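You operate a simulated robot arm through the tools that you are given. There is no shell and no other tool.

Carry out the task below with a simulated robot arm. There is one attempt and no reset: what you move stays moved.

Task
Try the echo: orange pedal on, its knob at 6, strum the guitar, then everything off again.
Fine: pedal off, amplifier volume to 0, then its switch off.

Only the result counts: the job must be done as asked and must still hold three seconds after the hand-in. Knocking over, shifting, dropping, spilling or breaking anything else fails it.

Robot
A 7-joint arm with a two-finger parallel gripper, fixed in place. Base frame: the origin is on the floor under the middle of its stand, x ahead of it, y to its left, z up. Units: m, degrees, N and s.
With the tool pointing down near the work surface it reaches from about 0.44 to 0.92 m from the base axis. Its first joint turns from -143.0 to 143.0 degrees. Payload 3 kg.
The TCP is the grasp point between the finger pads, 0.03 m short of the fingertips. In the tool frame z runs along the fingers and y along their closing line. Largest opening 0.094 m; finger width 0.028, thickness 0.01; the body of the gripper, 0.05 by 0.096 m, starts 0.055 m behind the TCP.
Orientation is that of the tool frame in the base frame, as [roll, pitch, yaw] about the fixed x, y, z axes, in that order (R = Rz(yaw) Ry(pitch) Rx(roll)). With the fingers straight down and closing along the base's y, the tool's x points along the base's -x, its y along +y and its z along -z.

Tools
- The arm moves only by the tool arm_command. Its argument "series" is one flat list of numbers, 7 for each row, row after row: the turn, a rotation vector about the base's x, y, z in units of 4 degrees (1.0 is 4 degrees), then the shift along the base's x, y, z in units of 30 mm (1.0 is 30 mm), then the closure, from 0 (fully open) to 1 (shut). In form: [ax, ay, az, tx, ty, tz, gripper, ax, ay, az, tx, ty, tz, gripper, ...]. A call has 1 to 20 rows; each row shifts and turns the commanded pose from where the row before left it. A call with a number of a shift or a turn outside -1 to 1 is refused whole. Rows are played at 5 a second. More than 0.05 m and 8.6 degrees between two rows, or a gripper value outside its range, and nothing of the call is played. A pose out of reach is approached as far as the arm can. The call stops where the force on the tool passes 70 N (or 10 N more than at its start, if that is more) or the arm is blocked; 0.2 s more then pass. The fingers move at their own pace (about 0.072 m/s each) and stop on an object; they squeeze with about 37 N. The grip force told is the motor's: it shows also when the fingers shut on nothing. Time passes only in rows, and 0.2 s behind the last, so rows that do not move let the fingers close. It gives the time, the measured TCP pose, the force on the tool (base axes), the opening and the grip force at its end, in the units of the frame above (readings bear some noise), with the torque about the TCP (base axes, N m) and any sound that the robot's microphone picked up, and new pictures: "pictures" is both (left out), scene, wrist or none.
- Cameras (640 x 400 px; columns grow to the right, rows downward): "scene" is fixed at [0.2207, 0.651, 1.4707]; the picture's right is [-0.68, -0.74, 0.00], its down [-0.49, 0.45, -0.75] and it looks along [0.55, -0.51, -0.66] (base axes); focal length 323 px, centre (320, 200). "wrist" rides on the gripper at [0.076, 0.014, -0.102] in the tool frame; the picture's right is [-0.18, 0.98, 0.00], its down [-0.75, -0.14, -0.64] and it looks along [-0.63, -0.12, 0.77] (tool axes); focal length 243 px, centre (320, 200). There is no depth. A picture from a camera that has moved, and an enlarged one, comes with that camera's place and axes in the base frame and with its lens.
- close_up(camera, box): a new picture of the part [left, top, right, bottom] of that camera's present view, enlarged. No time passes.
- sign_off(): hands the job in; it is judged then, once.

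Nothing tells you positions but the pictures and the camera data. Unless the task says otherwise, let go and move clear before handing in.

The tools are called after "Request:" by a JSON object that holds its "method" and its "body". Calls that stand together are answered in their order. arm_command: Moves the arm, as the interface text tells. Its arguments: {"type":"object","properties":{"series":{"type":"array","items":{"type":"number"}},"pictures":{"type":"string","enum":["both","scene","wrist","none"]}},"required":["series"]} The other tools are called the same way: close_up (camera, box) takes an enlarged picture of a part of a camera's view; sign_off () hands the job in.

At the start:

```text
time_s: 0.0
ee_pos: [0.5195, 0.2352, 1.1584]
ee_rot: [-180.0, -0.1, 180.0]
wrist_force: [0.4, -0.6, -0.9]
wrist_torque: [-0.02, 0.01, 0.02]
gripper_width: 0.0939
gripper_force: 0.0
```

scene: 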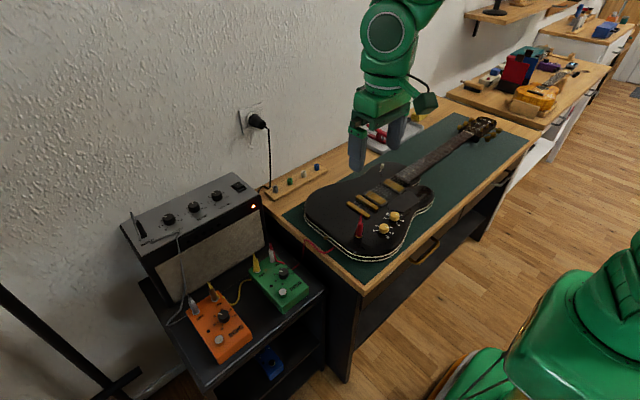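
wrist: 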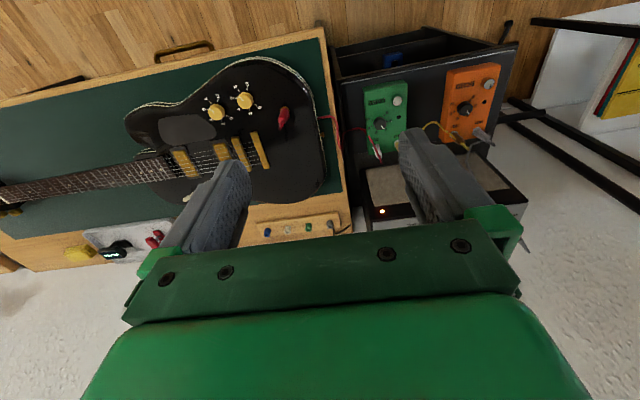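

I see a bench with a guitar, a small cabinet with an amplifier and two pedals (orange and green). First I look closer at the pedals, the amplifier and the guitar.

Request:
{"method": "close_up", "body": {"camera": "scene", "box": [170, 230, 330, 370]}}

Request:
{"method": "close_up", "body": {"camera": "scene", "box": [110, 160, 270, 260]}}

Request:
{"method": "close_up", "body": {"camera": "scene", "box": [300, 130, 460, 260]}}

Request:
{"method": "close_up", "body": {"camera": "wrist", "box": [340, 50, 530, 160]}}

Request:
{"method": "close_up", "body": {"camera": "wrist", "box": [100, 50, 350, 240]}}

```text
2.86 times, centred on (250, 300) of scene
camera zoom: at [0.2207, 0.651, 1.4707], right [-0.68, -0.74, 0.0], down [-0.49, 0.45, -0.75], along [0.55, -0.51, -0.66], focal length 922 px, centre (520, -86)
```

zoom: 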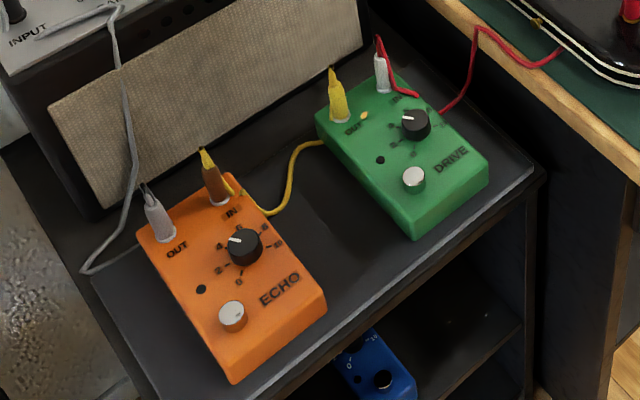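

```text
4.00 times, centred on (190, 210) of scene
camera zoom: at [0.2207, 0.651, 1.4707], right [-0.68, -0.74, 0.0], down [-0.49, 0.45, -0.75], along [0.55, -0.51, -0.66], focal length 1290 px, centre (840, 160)
```

zoom: 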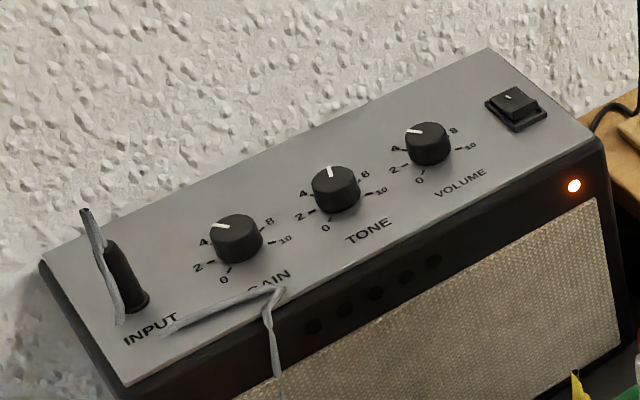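

```text
3.08 times, centred on (380, 195) of scene
camera zoom: at [0.2207, 0.651, 1.4707], right [-0.68, -0.74, 0.0], down [-0.49, 0.45, -0.75], along [0.55, -0.51, -0.66], focal length 993 px, centre (135, 215)
```

zoom: 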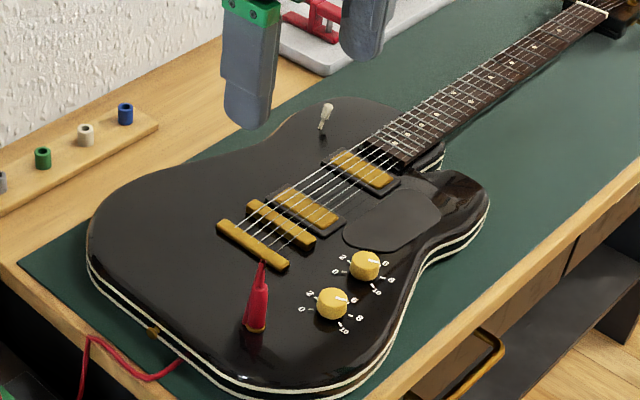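

```text
3.37 times, centred on (435, 105) of wrist
camera zoom: at [0.4429, 0.2486, 1.2608], right [0.18, 0.98, 0.0], down [0.75, -0.14, 0.64], along [0.63, -0.12, -0.77], focal length 817 px, centre (-67, 520)
```

zoom: 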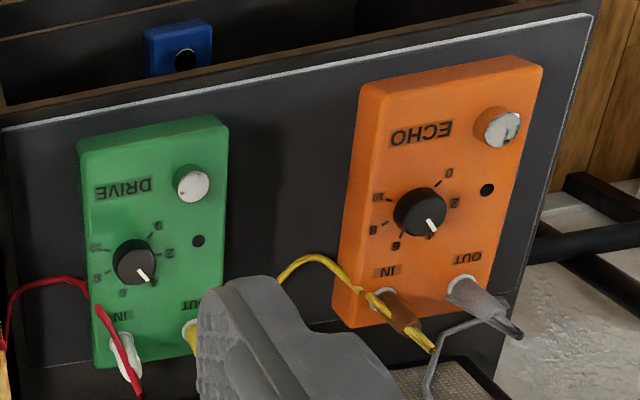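

```text
2.11 times, centred on (225, 145) of wrist
camera zoom: at [0.4429, 0.2486, 1.2608], right [0.18, 0.98, 0.0], down [0.75, -0.14, 0.64], along [0.63, -0.12, -0.77], focal length 511 px, centre (520, 316)
```

zoom: 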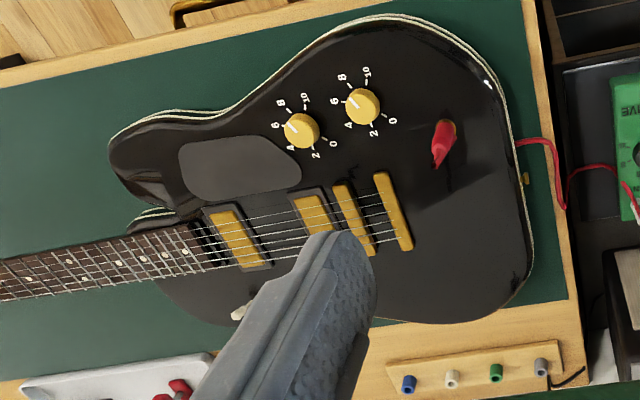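

The orange echo pedal's knob looks to be near (0.70, 0.54, 0.69). The amplifier's panel is behind it at about x 0.93, z 0.86. I move the hand above and in front of the pedals for a closer look.

Request:
{"method": "arm_command", "body": {"series": [0, 0, 0, 0.1, 0.9, -0.8, 0, 0, 0, 0, 0.1, 0.9, -0.8, 0, 0, 0, 0, 0.1, 0.9, -0.8, 0, 0, 0, 0, 0.1, 0.9, -0.8, 0, 0, 0, 0, 0.1, 0.9, -0.8, 0, 0, 0, 0, 0.1, 0.9, -0.8, 0, 0, 0, 0, 0.1, 0.9, -0.8, 0, 0, 0, 0, 0.1, 0.9, -0.8, 0, 0, 0, 0, 0.1, 0.9, -0.8, 0, 0, 0, 0, 0, 0, 0, 0], "pictures": "both"}}

```text
time_s: 2.2
ee_pos: [0.5474, 0.4789, 0.9414]
ee_rot: [-179.9, -0.1, 180.0]
wrist_force: [0.0, 0.3, 0.6]
wrist_torque: [0.03, 0.0, -0.01]
gripper_width: 0.0942
gripper_force: 0.1
camera wrist: at [0.471, 0.4921, 1.044], right [0.18, 0.98, 0.0], down [0.75, -0.14, 0.64], along [0.63, -0.12, -0.77], focal length 243 px, centre (320, 200)
```

scene: 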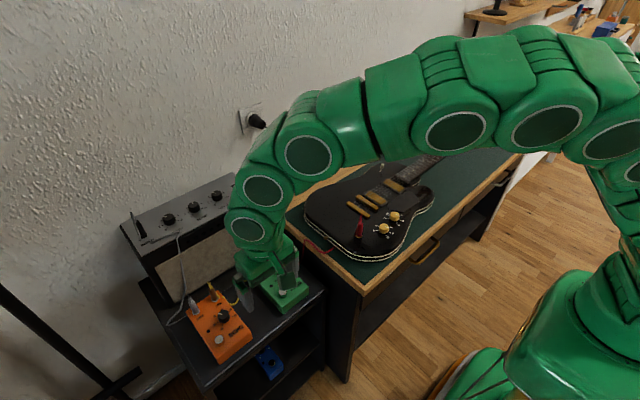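
wrist: 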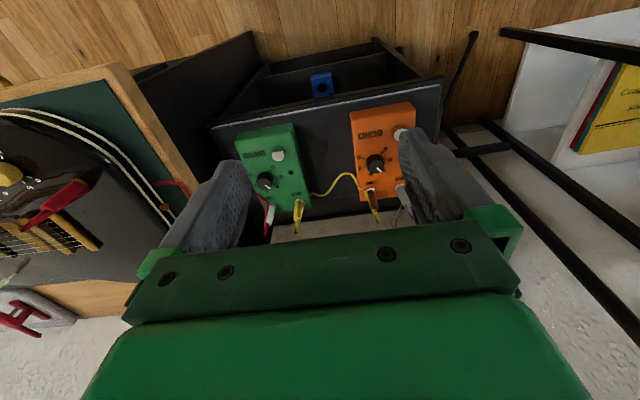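

Request:
{"method": "close_up", "body": {"camera": "wrist", "box": [330, 95, 430, 215]}}

Request:
{"method": "close_up", "body": {"camera": "scene", "box": [180, 280, 260, 370]}}

```text
3.33 times, centred on (380, 155) of wrist
camera zoom: at [0.471, 0.4921, 1.044], right [0.18, 0.98, 0.0], down [0.75, -0.14, 0.64], along [0.63, -0.12, -0.77], focal length 809 px, centre (120, 350)
```

zoom: 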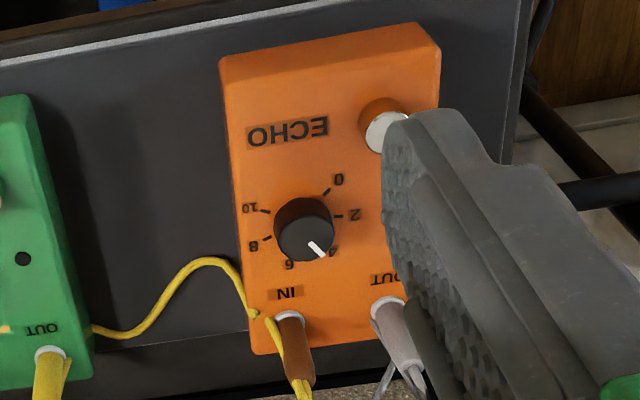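

```text
4.44 times, centred on (220, 325) of scene
camera zoom: at [0.2207, 0.651, 1.4707], right [-0.68, -0.74, 0.0], down [-0.49, 0.45, -0.75], along [0.55, -0.51, -0.66], focal length 1434 px, centre (764, -356)
```

zoom: 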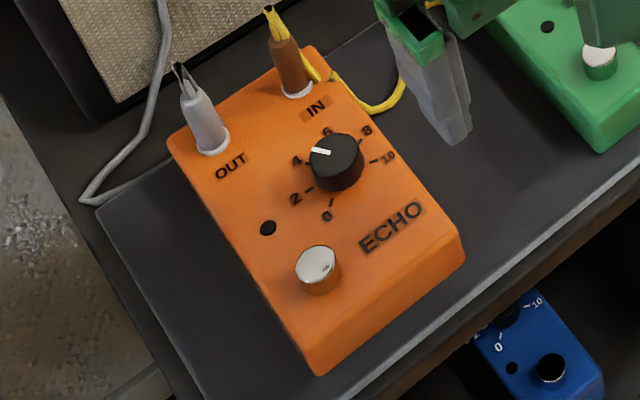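

The orange echo knob sits at about 4, near (0.701, 0.544, 0.687), and its footswitch is near (0.65, 0.58, 0.69). I zoom in further to read the knob scale.

Request:
{"method": "close_up", "body": {"camera": "wrist", "box": [355, 140, 405, 185]}}

Request:
{"method": "close_up", "body": {"camera": "scene", "box": [205, 300, 245, 332]}}

```text
8.89 times, centred on (380, 162) of wrist
camera zoom: at [0.471, 0.4921, 1.044], right [0.18, 0.98, 0.0], down [0.75, -0.14, 0.64], along [0.63, -0.12, -0.77], focal length 2157 px, centre (-213, 533)
```

zoom: 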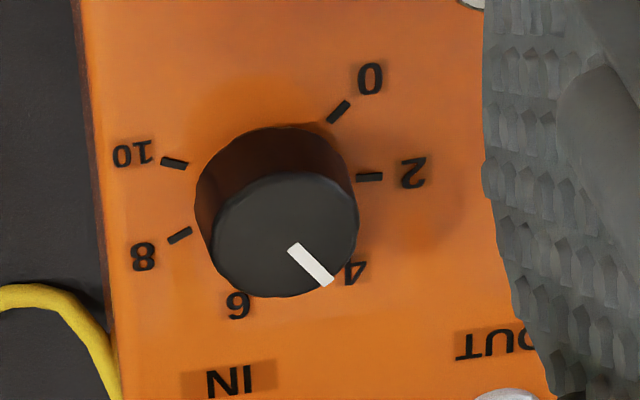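

```text
12.50 times, centred on (225, 316) of scene
camera zoom: at [0.2207, 0.651, 1.4707], right [-0.68, -0.74, 0.0], down [-0.49, 0.45, -0.75], along [0.55, -0.51, -0.66], focal length 4033 px, centre (1508, -1250)
```

zoom: 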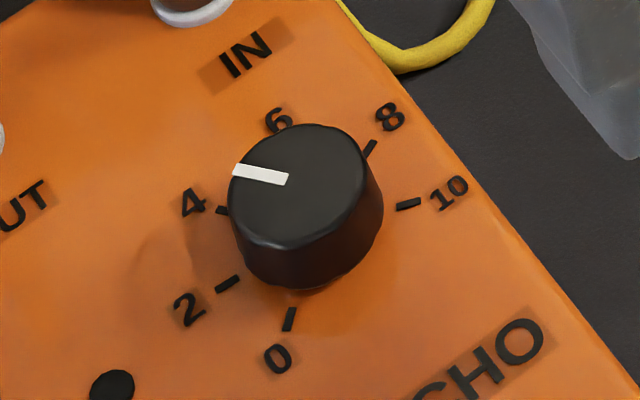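

The pointer is exactly on 4, with about 50° clockwise (seen from above) to 6. The footswitch is near (0.655, 0.588). I shut the fingers and hover over the footswitch to check the alignment.

Request:
{"method": "arm_command", "body": {"series": [0, 0, 0, 0.6, 0.61, -0.6, 1, 0, 0, 0, 0.6, 0.61, -0.6, 1, 0, 0, 0, 0.6, 0.61, -0.6, 1, 0, 0, 0, 0.6, 0.61, -0.6, 1, 0, 0, 0, 0.6, 0.61, -0.6, 1, 0, 0, 0, 0.6, 0.61, -0.6, 1, 0, 0, 0, 0, 0, 0, 1], "pictures": "both"}}

```text
time_s: 3.8
ee_pos: [0.6514, 0.59, 0.8335]
ee_rot: [-179.9, 0.0, -179.9]
wrist_force: [-0.4, -0.3, 0.3]
wrist_torque: [-0.03, 0.01, -0.03]
gripper_width: 0.0
gripper_force: 32.8
camera wrist: at [0.5765, 0.603, 0.9358], right [0.18, 0.98, 0.0], down [0.75, -0.14, 0.64], along [0.63, -0.12, -0.77], focal length 243 px, centre (320, 200)
```

scene: 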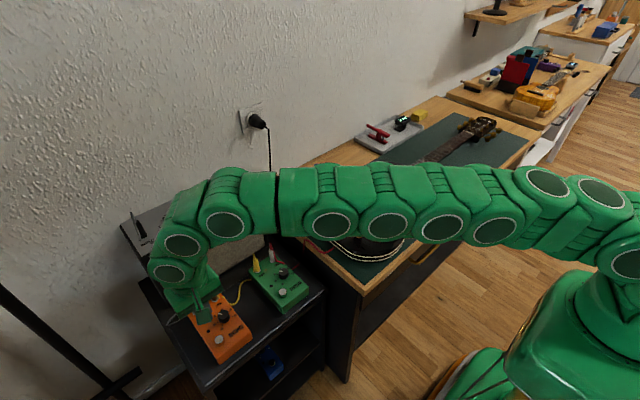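
wrist: 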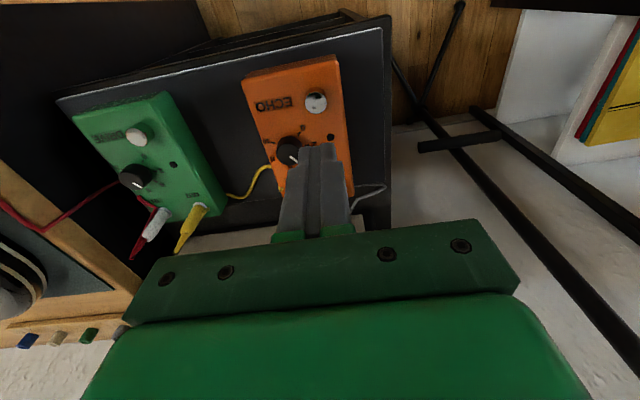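

The footswitch appears almost straight below the tool. I enlarge it to measure precisely.

Request:
{"method": "close_up", "body": {"camera": "wrist", "box": [270, 70, 360, 170]}}

```text
4.00 times, centred on (315, 120) of wrist
camera zoom: at [0.5765, 0.603, 0.9358], right [0.18, 0.98, 0.0], down [0.75, -0.14, 0.64], along [0.63, -0.12, -0.77], focal length 970 px, centre (340, 520)
```

zoom: 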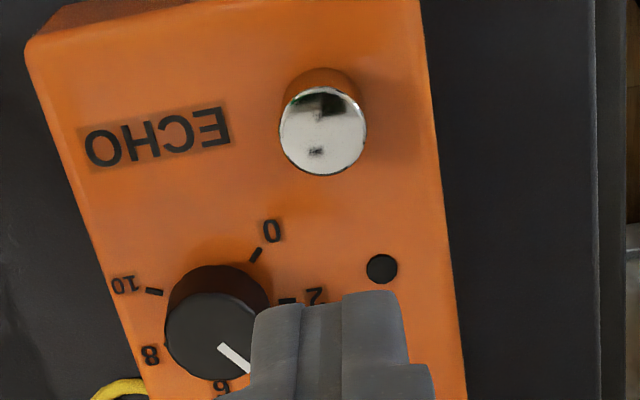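

The footswitch top is at about (0.652, 0.585, 0.696) and the knob top centre at (0.702, 0.545, 0.695). I come down to just above the footswitch.

Request:
{"method": "arm_command", "body": {"series": [0, 0, 0, 0.02, -0.18, -0.8, 1, 0, 0, 0, 0, 0, -0.8, 1, 0, 0, 0, 0, 0, -0.8, 1, 0, 0, 0, 0, 0, -0.8, 1, 0, 0, 0, 0, 0, 0, 1], "pictures": "both"}}

```text
time_s: 5.0
ee_pos: [0.6548, 0.5838, 0.7364]
ee_rot: [179.9, 0.1, -179.9]
wrist_force: [-0.3, 0.1, 0.0]
wrist_torque: [-0.02, 0.04, 0.0]
gripper_width: 0.0001
gripper_force: 33.3
camera wrist: at [0.5787, 0.597, 0.8395], right [0.18, 0.98, 0.0], down [0.75, -0.14, 0.64], along [0.63, -0.12, -0.77], focal length 243 px, centre (320, 200)
```

scene: 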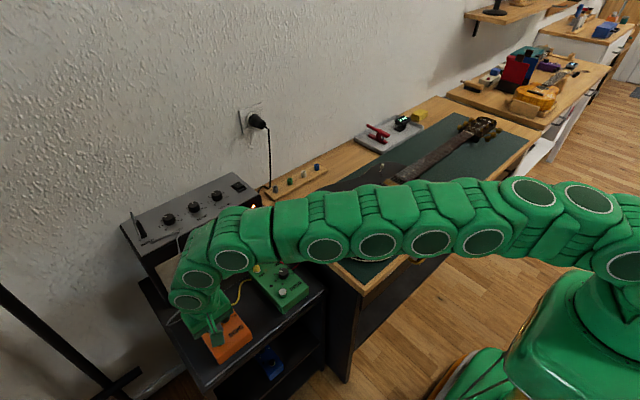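
wrist: 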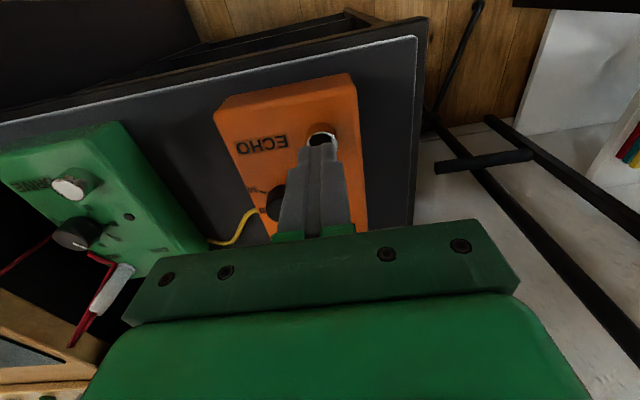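

The fingertips are right above the switch. I lower in 3 mm steps and watch the force.

Request:
{"method": "arm_command", "body": {"series": [0, 0, 0, 0, 0, -0.1, 1, 0, 0, 0, 0, 0, -0.1, 1, 0, 0, 0, 0, 0, -0.1, 1], "pictures": "wrist"}}

```text
time_s: 5.8
ee_pos: [0.6554, 0.5838, 0.7292]
ee_rot: [179.9, 0.1, 179.9]
wrist_force: [0.1, 0.3, 0.1]
wrist_torque: [0.02, -0.02, 0.03]
gripper_width: 0.0
gripper_force: 33.0
camera wrist: at [0.5789, 0.5966, 0.8311], right [0.18, 0.98, 0.0], down [0.75, -0.14, 0.64], along [0.63, -0.12, -0.77], focal length 243 px, centre (320, 200)
```

wrist: 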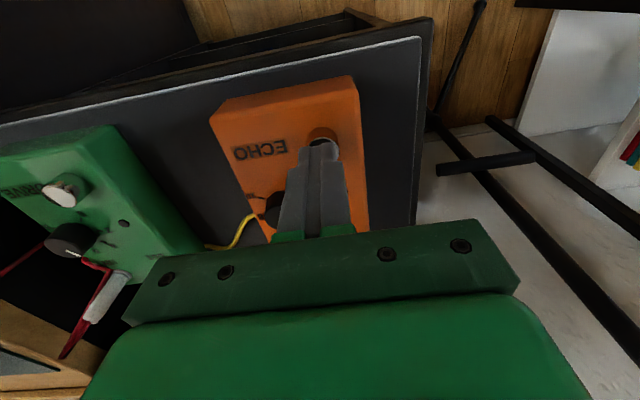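

No contact yet. I keep going down in small steps.

Request:
{"method": "arm_command", "body": {"series": [0, 0, 0, -0.05, 0, -0.07, 1, 0, 0, 0, 0, 0, -0.07, 1], "pictures": "none"}}

Request:
{"method": "close_up", "body": {"camera": "wrist", "box": [270, 100, 380, 200]}}

```text
time_s: 6.4
ee_pos: [0.6539, 0.5824, 0.7249]
ee_rot: [-180.0, 0.0, 180.0]
wrist_force: [0.6, 0.1, -0.2]
wrist_torque: [-0.01, -0.01, -0.01]
gripper_width: 0.0001
gripper_force: 33.2
```

```text
4.00 times, centred on (325, 150) of wrist
camera zoom: at [0.5776, 0.5962, 0.8273], right [0.18, 0.98, 0.0], down [0.75, -0.14, 0.64], along [0.63, -0.12, -0.77], focal length 970 px, centre (300, 400)
```

zoom: 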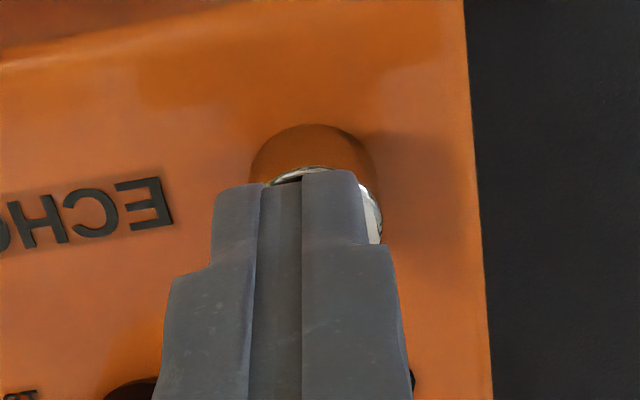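

The switch's centre lies about 4 mm further to +y than the fingertips. I shift and keep going down.

Request:
{"method": "arm_command", "body": {"series": [0, 0, 0, 0, 0.13, 0, 1, 0, 0, 0, 0, 0, -0.06, 1, 0, 0, 0, 0, 0, -0.06, 1], "pictures": "none"}}

Request:
{"method": "close_up", "body": {"camera": "wrist", "box": [270, 100, 380, 200]}}

```text
time_s: 7.2
ee_pos: [0.6532, 0.587, 0.7215]
ee_rot: [-180.0, 0.1, 180.0]
wrist_force: [0.5, 0.5, 2.3]
wrist_torque: [0.01, -0.03, -0.04]
gripper_width: 0.0
gripper_force: 33.3
```

```text
4.00 times, centred on (325, 150) of wrist
camera zoom: at [0.5773, 0.6001, 0.8244], right [0.18, 0.98, 0.0], down [0.75, -0.14, 0.64], along [0.63, -0.12, -0.77], focal length 970 px, centre (300, 400)
```

zoom: 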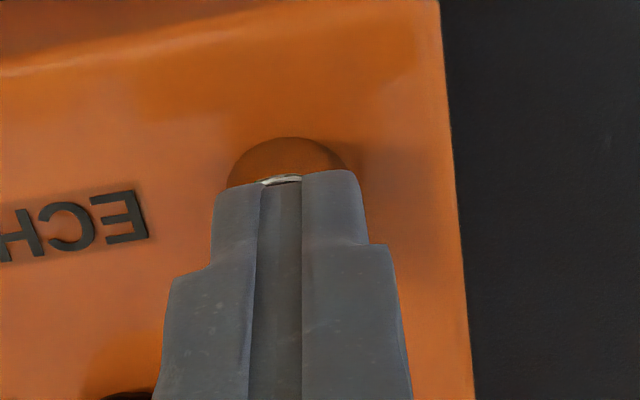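

Contact has just begun (2.3 N). I press down further in 1.2 mm steps.

Request:
{"method": "arm_command", "body": {"series": [0, 0, 0, 0, 0, -0.04, 1, 0, 0, 0, 0, 0, -0.04, 1], "pictures": "none"}}

```text
time_s: 7.8
ee_pos: [0.6516, 0.5878, 0.7197]
ee_rot: [-179.9, 0.0, 180.0]
wrist_force: [2.0, 1.6, 4.1]
wrist_torque: [0.01, -0.08, 0.03]
gripper_width: 0.0
gripper_force: 33.9
heard: click
```

I heard a click. I lift straight up and check the pedal's light.

Request:
{"method": "arm_command", "body": {"series": [0, 0, 0, 0, 0, 0.5, 1, 0, 0, 0, 0, 0, 0.9, 1, 0, 0, 0, 0, 0, 0.9, 1, 0, 0, 0, 0, 0, 0.9, 1, 0, 0, 0, 0, 0, 0, 1], "pictures": "none"}}

Request:
{"method": "close_up", "body": {"camera": "wrist", "box": [260, 70, 370, 170]}}

Request:
{"method": "close_up", "body": {"camera": "scene", "box": [150, 230, 310, 370]}}

```text
time_s: 9.0
ee_pos: [0.6534, 0.5878, 0.8136]
ee_rot: [180.0, -0.1, -180.0]
wrist_force: [1.2, -0.1, 0.1]
wrist_torque: [-0.01, 0.03, -0.02]
gripper_width: 0.0001
gripper_force: 33.0
```

```text
4.00 times, centred on (315, 120) of wrist
camera zoom: at [0.5776, 0.6009, 0.9172], right [0.18, 0.98, 0.0], down [0.75, -0.14, 0.64], along [0.63, -0.12, -0.77], focal length 970 px, centre (340, 520)
```

zoom: 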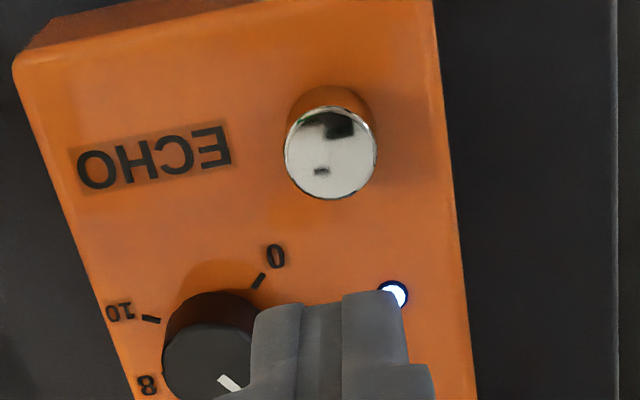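

```text
2.86 times, centred on (230, 300) of scene
camera zoom: at [0.2207, 0.651, 1.4707], right [-0.68, -0.74, 0.0], down [-0.49, 0.45, -0.75], along [0.55, -0.51, -0.66], focal length 922 px, centre (577, -86)
```

zoom: 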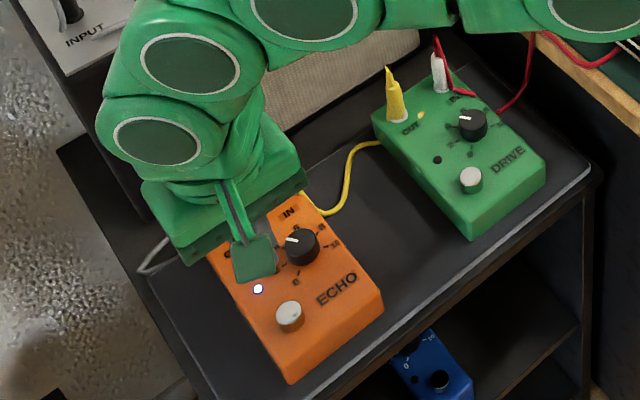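

The echo pedal's light is on. Next I open the fingers partly and hover over its knob to check the centring.

Request:
{"method": "arm_command", "body": {"series": [0, 0, 0, 0.81, -0.72, 0, 0.4, 0, 0, 0, 0.81, -0.72, 0, 0.4, 0, 0, 0, 0, 0, -0.5, 0.4, 0, 0, 0, 0, 0, -0.4, 0.4, 0, 0, 0, 0, 0, 0, 0.4], "pictures": "wrist"}}

Request:
{"method": "close_up", "body": {"camera": "wrist", "box": [260, 80, 380, 190]}}

```text
time_s: 10.2
ee_pos: [0.7022, 0.5425, 0.788]
ee_rot: [-180.0, 0.0, -179.9]
wrist_force: [0.0, 0.3, -0.1]
wrist_torque: [0.02, 0.0, -0.04]
gripper_width: 0.0564
gripper_force: 0.0
camera wrist: at [0.6259, 0.5566, 0.8909], right [0.18, 0.98, 0.0], down [0.75, -0.14, 0.64], along [0.63, -0.12, -0.77], focal length 243 px, centre (320, 200)
```

wrist: 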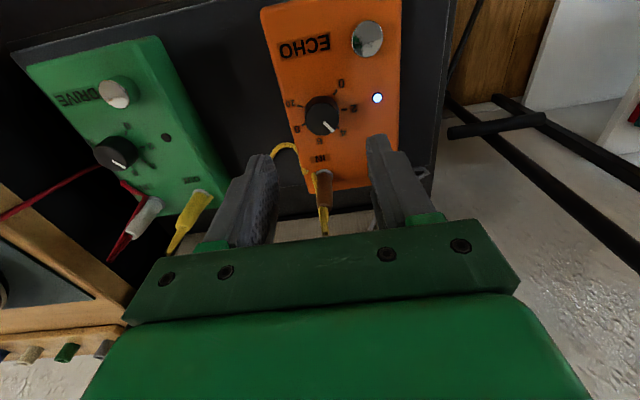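

```text
3.64 times, centred on (320, 135) of wrist
camera zoom: at [0.6259, 0.5566, 0.8909], right [0.18, 0.98, 0.0], down [0.75, -0.14, 0.64], along [0.63, -0.12, -0.77], focal length 882 px, centre (320, 436)
```

zoom: 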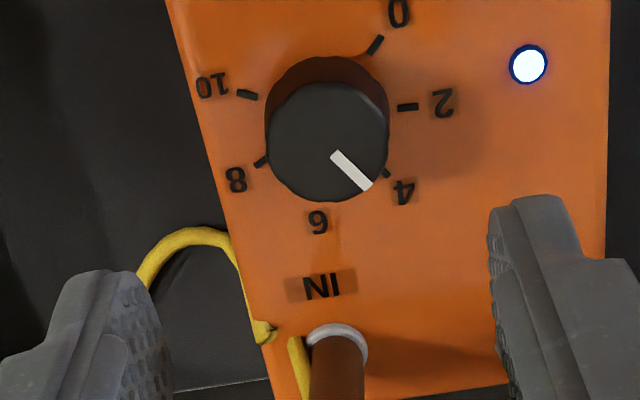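

The knob is centred to about 2 mm, so I correct y slightly. I then lower until the fingers straddle the knob.

Request:
{"method": "arm_command", "body": {"series": [0, 0, 0, 0, 0.06, -0.8, 0.4, 0, 0, 0, 0, 0, -0.8, 0.4, 0, 0, 0, 0, 0, -0.6, 0.4, 0, 0, 0, 0, 0, 0, 0.4], "pictures": "none"}}

Request:
{"method": "close_up", "body": {"camera": "wrist", "box": [250, 80, 390, 210]}}

```text
time_s: 11.2
ee_pos: [0.7031, 0.5446, 0.7213]
ee_rot: [-180.0, -0.1, -180.0]
wrist_force: [-0.7, 0.0, 0.8]
wrist_torque: [-0.01, 0.03, 0.01]
gripper_width: 0.0564
gripper_force: 0.0
```

```text
3.08 times, centred on (320, 145) of wrist
camera zoom: at [0.6264, 0.5587, 0.8243], right [0.18, 0.98, 0.0], down [0.75, -0.14, 0.64], along [0.63, -0.12, -0.77], focal length 746 px, centre (320, 369)
```

zoom: 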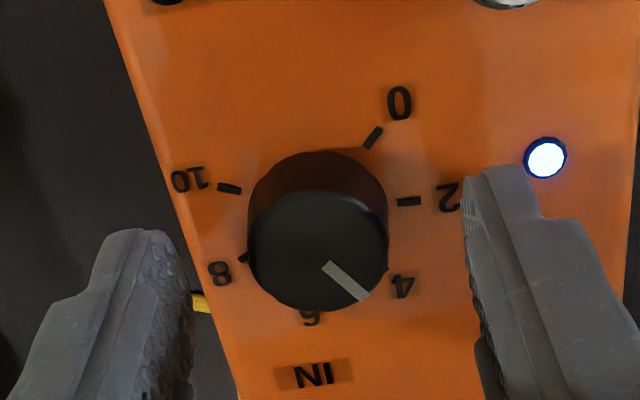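

The knob is centred between the fingers. I lower 10 mm and close on it gently.

Request:
{"method": "arm_command", "body": {"series": [0, 0, 0, 0, 0, -0.35, 0.4, 0, 0, 0, 0, 0, 0, 0.55, 0, 0, 0, 0, 0, 0, 0.65, 0, 0, 0, 0, 0, 0, 0.65], "pictures": "none"}}

Request:
{"method": "close_up", "body": {"camera": "wrist", "box": [250, 80, 390, 210]}}

```text
time_s: 12.2
ee_pos: [0.7015, 0.5449, 0.7118]
ee_rot: [-180.0, 0.0, -180.0]
wrist_force: [0.4, -1.2, -0.2]
wrist_torque: [-0.01, 0.03, 0.01]
gripper_width: 0.0329
gripper_force: 0.0
```

```text
3.08 times, centred on (320, 145) of wrist
camera zoom: at [0.6257, 0.5582, 0.8137], right [0.18, 0.98, 0.0], down [0.75, -0.14, 0.64], along [0.63, -0.12, -0.77], focal length 746 px, centre (320, 369)
```

zoom: 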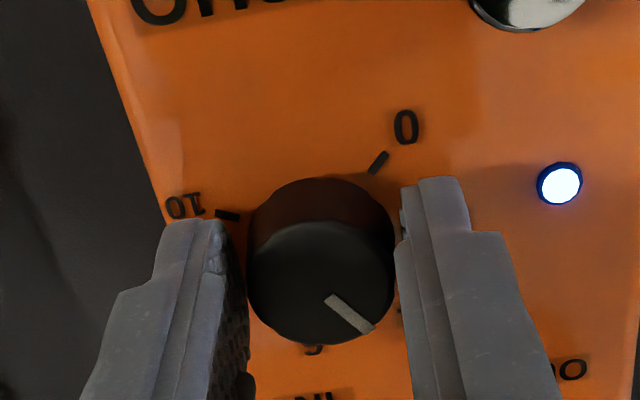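

The fingers are right beside the knob. I close fully and check the grip and the force.

Request:
{"method": "arm_command", "body": {"series": [0, 0, 0, 0, 0, 0, 0.7, 0, 0, 0, 0, 0, 0, 0.8, 0, 0, 0, 0, 0, 0, 0.8], "pictures": "none"}}

Request:
{"method": "close_up", "body": {"camera": "wrist", "box": [250, 80, 390, 210]}}

```text
time_s: 13.0
ee_pos: [0.7008, 0.5453, 0.7119]
ee_rot: [-179.9, 0.0, 180.0]
wrist_force: [1.1, 2.6, -3.1]
wrist_torque: [0.1, -0.07, -0.04]
gripper_width: 0.029
gripper_force: 44.9
```

```text
3.08 times, centred on (320, 145) of wrist
camera zoom: at [0.6257, 0.5584, 0.8137], right [0.18, 0.98, 0.0], down [0.75, -0.14, 0.64], along [0.63, -0.12, -0.77], focal length 746 px, centre (320, 369)
```

zoom: 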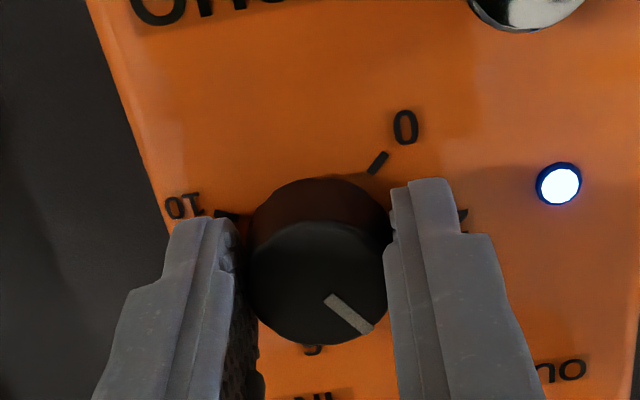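

The knob is gripped (29 mm across). I turn it clockwise 24° as a first part and check.

Request:
{"method": "arm_command", "body": {"series": [0, 0, -1, 0, 0, 0, 0.8, 0, 0, -1, 0, 0, 0, 0.8, 0, 0, -1, 0, 0, 0, 0.8, 0, 0, -1, 0, 0, 0, 0.8, 0, 0, -1, 0, 0, 0, 0.8, 0, 0, -1, 0, 0, 0, 0.8], "pictures": "none"}}

Request:
{"method": "close_up", "body": {"camera": "wrist", "box": [250, 80, 390, 210]}}

Request:
{"method": "close_up", "body": {"camera": "scene", "box": [170, 250, 330, 370]}}

```text
time_s: 14.4
ee_pos: [0.7017, 0.545, 0.711]
ee_rot: [180.0, 0.0, 156.0]
wrist_force: [-1.8, 6.0, 0.8]
wrist_torque: [0.03, -0.23, -0.02]
gripper_width: 0.0292
gripper_force: 45.2
```

```text
3.08 times, centred on (320, 145) of wrist
camera zoom: at [0.6381, 0.5882, 0.8138], right [0.57, 0.82, 0.0], down [0.63, -0.44, 0.64], along [0.53, -0.36, -0.77], focal length 746 px, centre (320, 369)
```

zoom: 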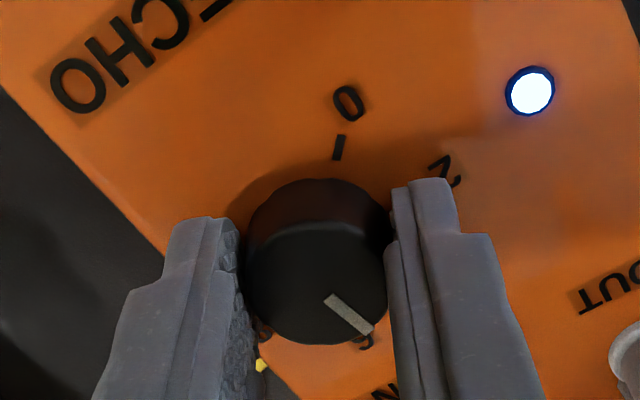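

```text
3.33 times, centred on (250, 310) of scene
camera zoom: at [0.2207, 0.651, 1.4707], right [-0.68, -0.74, 0.0], down [-0.49, 0.45, -0.75], along [0.55, -0.51, -0.66], focal length 1075 px, centre (553, -167)
```

zoom: 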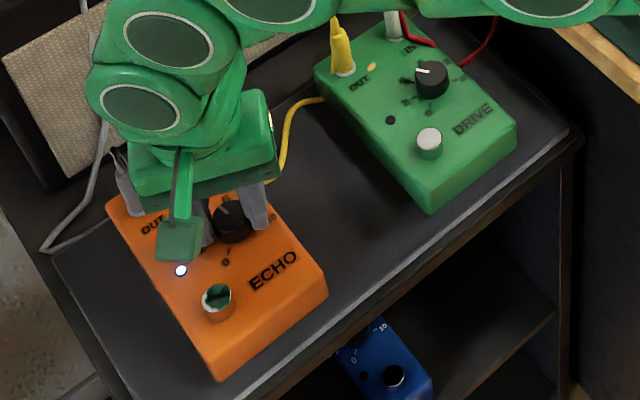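

The knob turns with the grip and the pedal stays put. I turn the remaining 26°.

Request:
{"method": "arm_command", "body": {"series": [0, 0, -1, 0, 0, 0, 0.8, 0, 0, -1, 0, 0, 0, 0.8, 0, 0, -1, 0, 0, 0, 0.8, 0, 0, -1, 0, 0, 0, 0.8, 0, 0, -1, 0, 0, 0, 0.8, 0, 0, -1, 0, 0, 0, 0.8, 0, 0, -0.5, 0, 0, 0, 0.8], "pictures": "none"}}

Request:
{"method": "close_up", "body": {"camera": "wrist", "box": [250, 80, 390, 210]}}

Request:
{"method": "close_up", "body": {"camera": "scene", "box": [190, 270, 270, 340]}}

```text
time_s: 16.0
ee_pos: [0.7014, 0.5452, 0.7109]
ee_rot: [-179.9, 0.1, 129.9]
wrist_force: [1.3, 2.0, -4.1]
wrist_torque: [-0.07, -0.08, 0.01]
gripper_width: 0.0289
gripper_force: 45.5
```

```text
3.08 times, centred on (320, 145) of wrist
camera zoom: at [0.6641, 0.612, 0.8138], right [0.87, 0.49, 0.0], down [0.38, -0.67, 0.64], along [0.31, -0.56, -0.77], focal length 746 px, centre (320, 369)
```

zoom: 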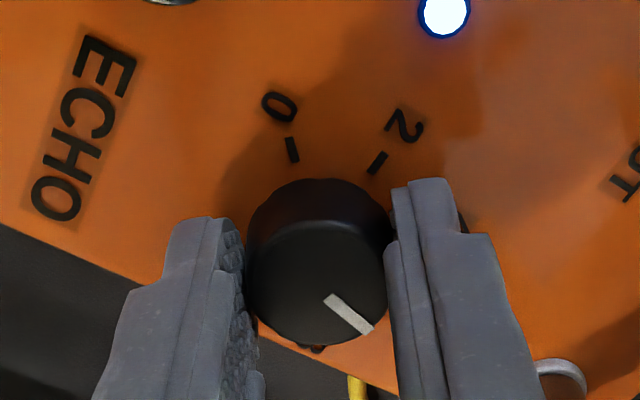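

```text
5.71 times, centred on (230, 305) of scene
camera zoom: at [0.2207, 0.651, 1.4707], right [-0.68, -0.74, 0.0], down [-0.49, 0.45, -0.75], along [0.55, -0.51, -0.66], focal length 1844 px, centre (834, -400)
```

zoom: 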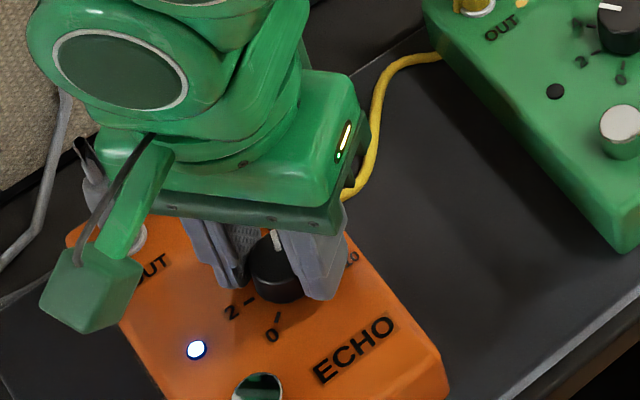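

The turn totals 50°. I open slightly, lift straight up and inspect where the pointer stands.

Request:
{"method": "arm_command", "body": {"series": [0, 0, 0, 0, 0, 0, 0.5, 0, 0, 0, 0, 0, 0, 0.45, 0, 0, 0, 0, 0, 0.4, 0.45, 0, 0, 0, 0, 0, 0.9, 0.45, 0, 0, 0, 0, 0, 0.9, 0.45, 0, 0, 0, 0, 0, 0.9, 0.45, 0, 0, 0, 0, 0, 0, 0.45], "pictures": "wrist"}}

Request:
{"method": "close_up", "body": {"camera": "wrist", "box": [270, 60, 370, 150]}}

```text
time_s: 17.6
ee_pos: [0.7015, 0.545, 0.8059]
ee_rot: [180.0, 0.0, 130.0]
wrist_force: [-0.9, 0.3, 0.4]
wrist_torque: [0.03, 0.0, 0.01]
gripper_width: 0.0516
gripper_force: 0.1
camera wrist: at [0.6645, 0.6121, 0.9075], right [0.87, 0.49, 0.0], down [0.38, -0.67, 0.64], along [0.31, -0.56, -0.77], focal length 243 px, centre (320, 200)
```

wrist: 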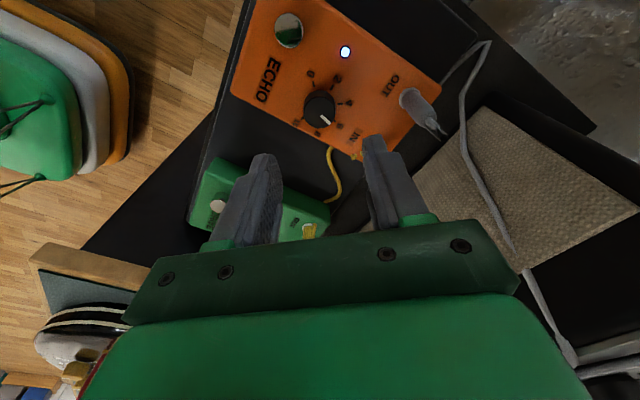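

```text
4.44 times, centred on (320, 105) of wrist
camera zoom: at [0.6645, 0.6121, 0.9075], right [0.87, 0.49, 0.0], down [0.38, -0.67, 0.64], along [0.31, -0.56, -0.77], focal length 1078 px, centre (320, 622)
```

zoom: 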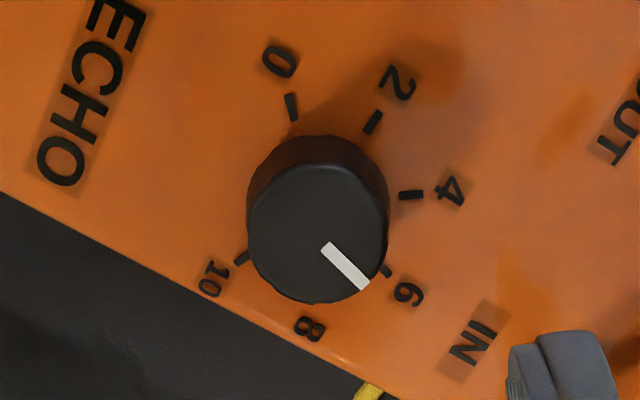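

The echo knob now stands on 6 and its light is on. Next I lift away, turn the wrist back and travel over to the guitar for a close look at the strings.

Request:
{"method": "arm_command", "body": {"series": [0, 0, 1, -0.53, 0, 1, 0.45, 0, 0, 1, -0.53, 0, 1, 0.45, 0, 0, 1, -0.53, 0, 1, 0.45, 0, 0, 1, -0.53, 0, 1, 0.45, 0, 0, 1, -0.53, 0, 1, 0.45], "pictures": "none"}}

Request:
{"method": "arm_command", "body": {"series": [0, 0, 0.42, 0, -0.972, 0, 1, 0, 0, 0.42, 0, -0.972, 0, 1, 0, 0, 0.42, 0, -0.972, 0, 1, 0, 0, 0.42, 0, -0.972, 0, 1, 0, 0, 0.42, 0, -0.972, 0, 1, 0, 0, 0.42, 0, -0.972, 0, 1, 0, 0, 0.42, 0, -0.972, 0, 1, 0, 0, 0.42, 0, -0.972, 0, 1, 0, 0, 0.42, 0, -0.972, 0, 1, 0, 0, 0.42, 0, -0.972, 0, 1, 0, 0, 0.42, 0, -0.972, 0, 1, 0, 0, 0.42, 0, -0.972, 0, 1, 0, 0, 0.42, 0, -0.972, 0, 1, 0, 0, 0.42, 0, -0.972, 0, 1, 0, 0, 0.42, 0, -0.972, 0, 1, 0, 0, 0.42, 0, -0.972, 0, 1, 0, 0, 0.42, 0, -0.972, 0, 1, 0, 0, 0.36, 0, -0.972, 0, 1, 0, 0, 0, 0, 0, 0, 1], "pictures": "both"}}

```text
time_s: 18.8
ee_pos: [0.6221, 0.5448, 0.9559]
ee_rot: [-180.0, -0.1, 150.1]
wrist_force: [-0.4, -0.4, 1.0]
wrist_torque: [0.0, -0.01, -0.02]
gripper_width: 0.052
gripper_force: 0.2
```

```text
time_s: 22.8
ee_pos: [0.6239, 0.0186, 0.9558]
ee_rot: [180.0, 0.0, 180.0]
wrist_force: [-0.3, -0.2, 0.4]
wrist_torque: [-0.01, 0.04, -0.02]
gripper_width: 0.0
gripper_force: 32.9
camera wrist: at [0.5477, 0.0323, 1.0579], right [0.18, 0.98, 0.0], down [0.75, -0.14, 0.64], along [0.63, -0.12, -0.77], focal length 243 px, centre (320, 200)
```

scene: 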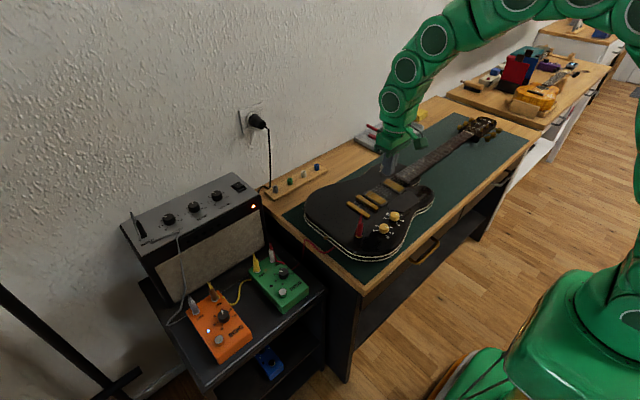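
wrist: 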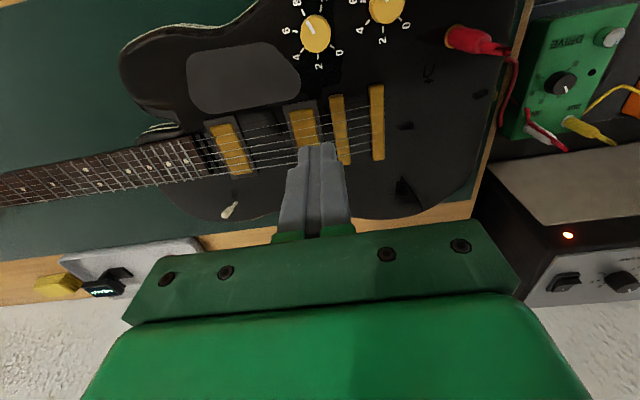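

Request:
{"method": "close_up", "body": {"camera": "scene", "box": [190, 285, 270, 355]}}

Request:
{"method": "close_up", "body": {"camera": "wrist", "box": [180, 50, 420, 220]}}

Request:
{"method": "close_up", "body": {"camera": "scene", "box": [300, 140, 440, 260]}}

Request:
{"method": "close_up", "body": {"camera": "wrist", "box": [480, 140, 640, 310]}}

```text
5.71 times, centred on (230, 320) of scene
camera zoom: at [0.2207, 0.651, 1.4707], right [-0.68, -0.74, 0.0], down [-0.49, 0.45, -0.75], along [0.55, -0.51, -0.66], focal length 1844 px, centre (834, -486)
```

zoom: 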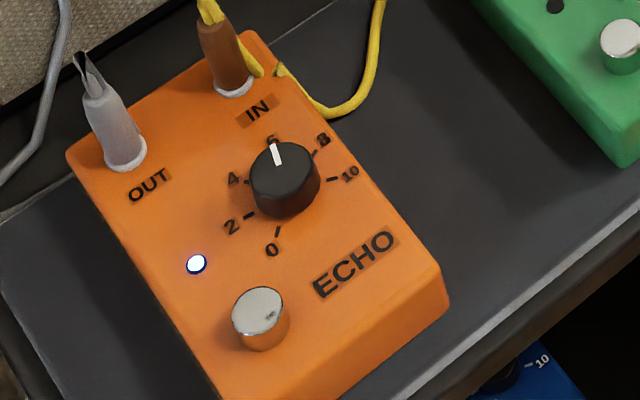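

```text
2.35 times, centred on (300, 135) of wrist
camera zoom: at [0.5477, 0.0323, 1.0579], right [0.18, 0.98, 0.0], down [0.75, -0.14, 0.64], along [0.63, -0.12, -0.77], focal length 571 px, centre (367, 353)
```

zoom: 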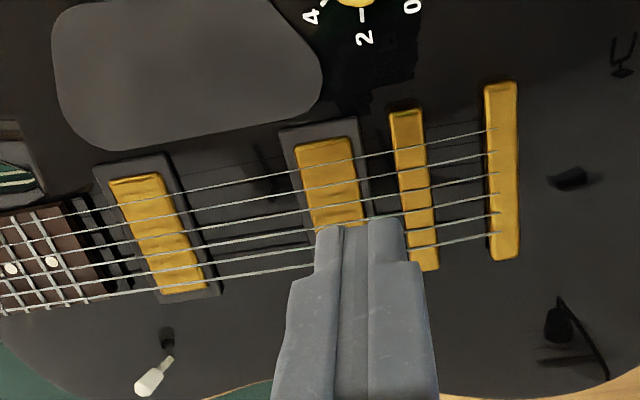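

```text
3.33 times, centred on (370, 200) of scene
camera zoom: at [0.2207, 0.651, 1.4707], right [-0.68, -0.74, 0.0], down [-0.49, 0.45, -0.75], along [0.55, -0.51, -0.66], focal length 1075 px, centre (153, 200)
```

zoom: 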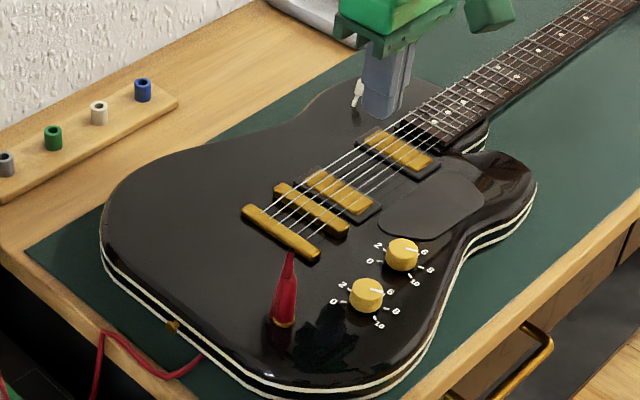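

```text
2.35 times, centred on (560, 225) of wrist
camera zoom: at [0.5477, 0.0323, 1.0579], right [0.18, 0.98, 0.0], down [0.75, -0.14, 0.64], along [0.63, -0.12, -0.77], focal length 571 px, centre (-245, 141)
```

zoom: 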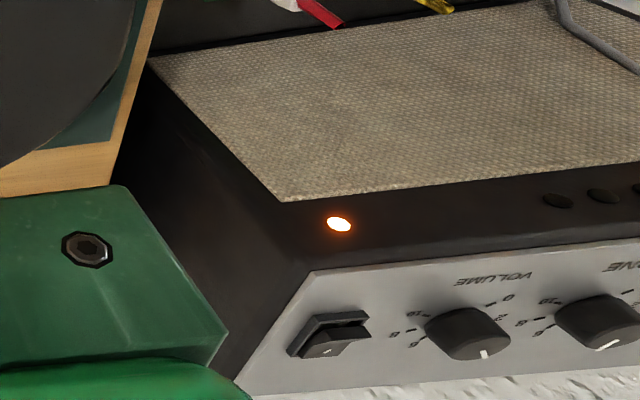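

The six strings run along y between x ≈ 0.648 and 0.703 at z ≈ 0.785. The free stretch between the pickups is around y ≈ -0.05. I move the shut fingers to the wall side of the strings there and look.

Request:
{"method": "arm_command", "body": {"series": [0, 0, 0, 0.807, -0.47, -0.573, 1, 0, 0, 0, 0.807, -0.47, -0.573, 1, 0, 0, 0, 0.807, -0.47, -0.573, 1, 0, 0, 0, 0.807, -0.47, -0.573, 1, 0, 0, 0, 0.807, -0.47, -0.573, 1, 0, 0, 0, 0, 0, 0, 1], "pictures": "both"}}

Request:
{"method": "close_up", "body": {"camera": "wrist", "box": [210, 0, 430, 180]}}

Request:
{"method": "close_up", "body": {"camera": "scene", "box": [330, 130, 440, 220]}}

```text
time_s: 24.2
ee_pos: [0.7461, -0.0515, 0.8687]
ee_rot: [180.0, 0.0, -180.0]
wrist_force: [0.3, 0.5, 0.1]
wrist_torque: [0.02, -0.01, 0.0]
gripper_width: 0.0002
gripper_force: 32.9
camera wrist: at [0.669, -0.0378, 0.9712], right [0.18, 0.98, 0.0], down [0.75, -0.14, 0.64], along [0.63, -0.12, -0.77], focal length 243 px, centre (320, 200)
```

scene: 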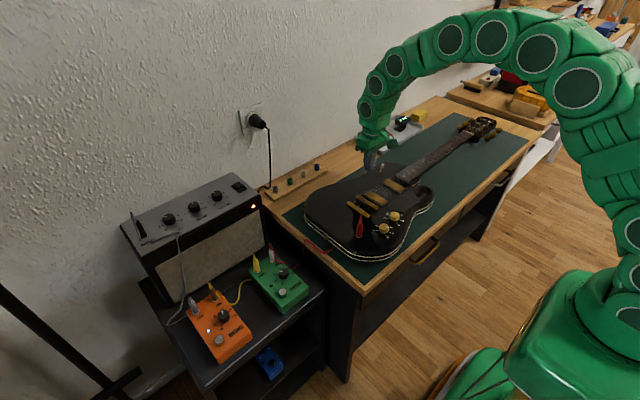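
wrist: 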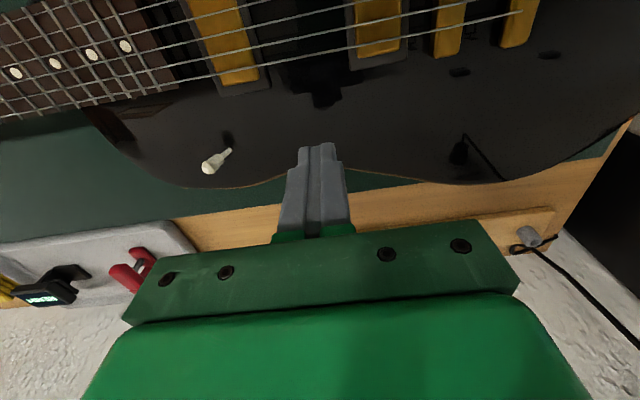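

```text
2.22 times, centred on (320, 90) of wrist
camera zoom: at [0.669, -0.0378, 0.9712], right [0.18, 0.98, 0.0], down [0.75, -0.14, 0.64], along [0.63, -0.12, -0.77], focal length 539 px, centre (320, 444)
```

zoom: 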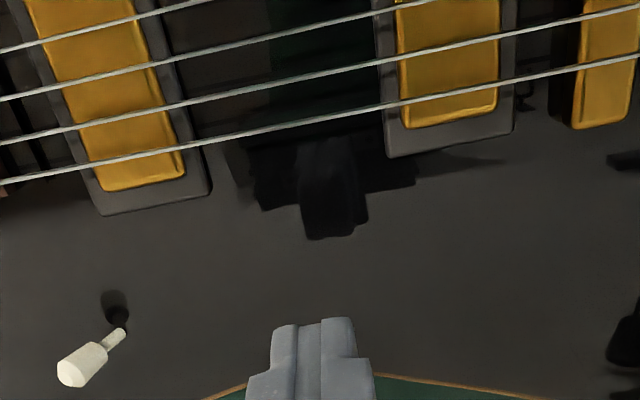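

```text
4.44 times, centred on (385, 175) of scene
camera zoom: at [0.2207, 0.651, 1.4707], right [-0.68, -0.74, 0.0], down [-0.49, 0.45, -0.75], along [0.55, -0.51, -0.66], focal length 1434 px, centre (31, 311)
```

zoom: 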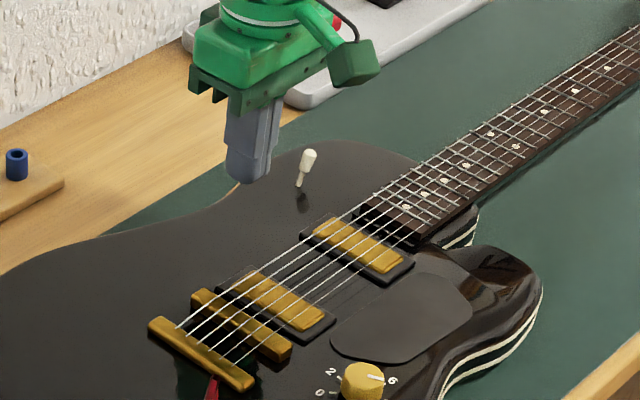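

I lower to bring the fingertips closer to string height beside the outermost string, then look again.

Request:
{"method": "arm_command", "body": {"series": [0, 0, 0, 0, 0, -0.5, 1, 0, 0, 0, 0, 0, -0.5, 1, 0, 0, 0, 0, 0, -0.3, 1, 0, 0, 0, 0, 0, 0, 1], "pictures": "none"}}

Request:
{"method": "close_up", "body": {"camera": "wrist", "box": [210, 0, 430, 180]}}

Request:
{"method": "close_up", "body": {"camera": "scene", "box": [350, 140, 410, 200]}}

```text
time_s: 25.2
ee_pos: [0.744, -0.0514, 0.8306]
ee_rot: [179.9, 0.1, 180.0]
wrist_force: [-0.8, -0.5, 0.0]
wrist_torque: [0.01, 0.04, -0.01]
gripper_width: 0.0002
gripper_force: 33.0
```

```text
2.22 times, centred on (320, 90) of wrist
camera zoom: at [0.6673, -0.0379, 0.9326], right [0.18, 0.98, 0.0], down [0.75, -0.14, 0.64], along [0.63, -0.12, -0.77], focal length 539 px, centre (320, 444)
```

zoom: 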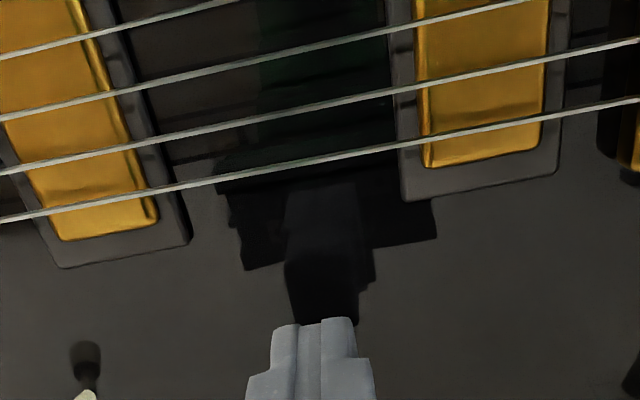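

```text
6.67 times, centred on (380, 170) of scene
camera zoom: at [0.2207, 0.651, 1.4707], right [-0.68, -0.74, 0.0], down [-0.49, 0.45, -0.75], along [0.55, -0.51, -0.66], focal length 2151 px, centre (-80, 400)
```

zoom: 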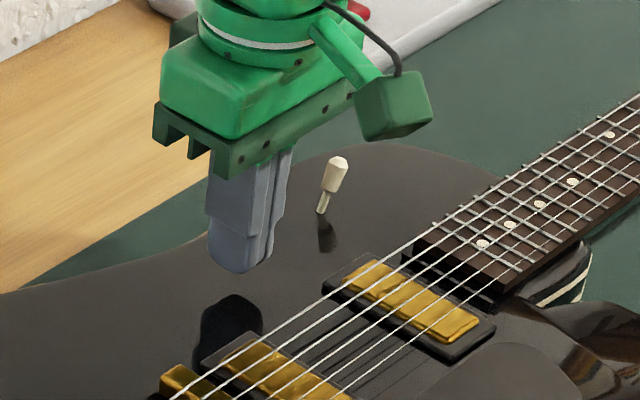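

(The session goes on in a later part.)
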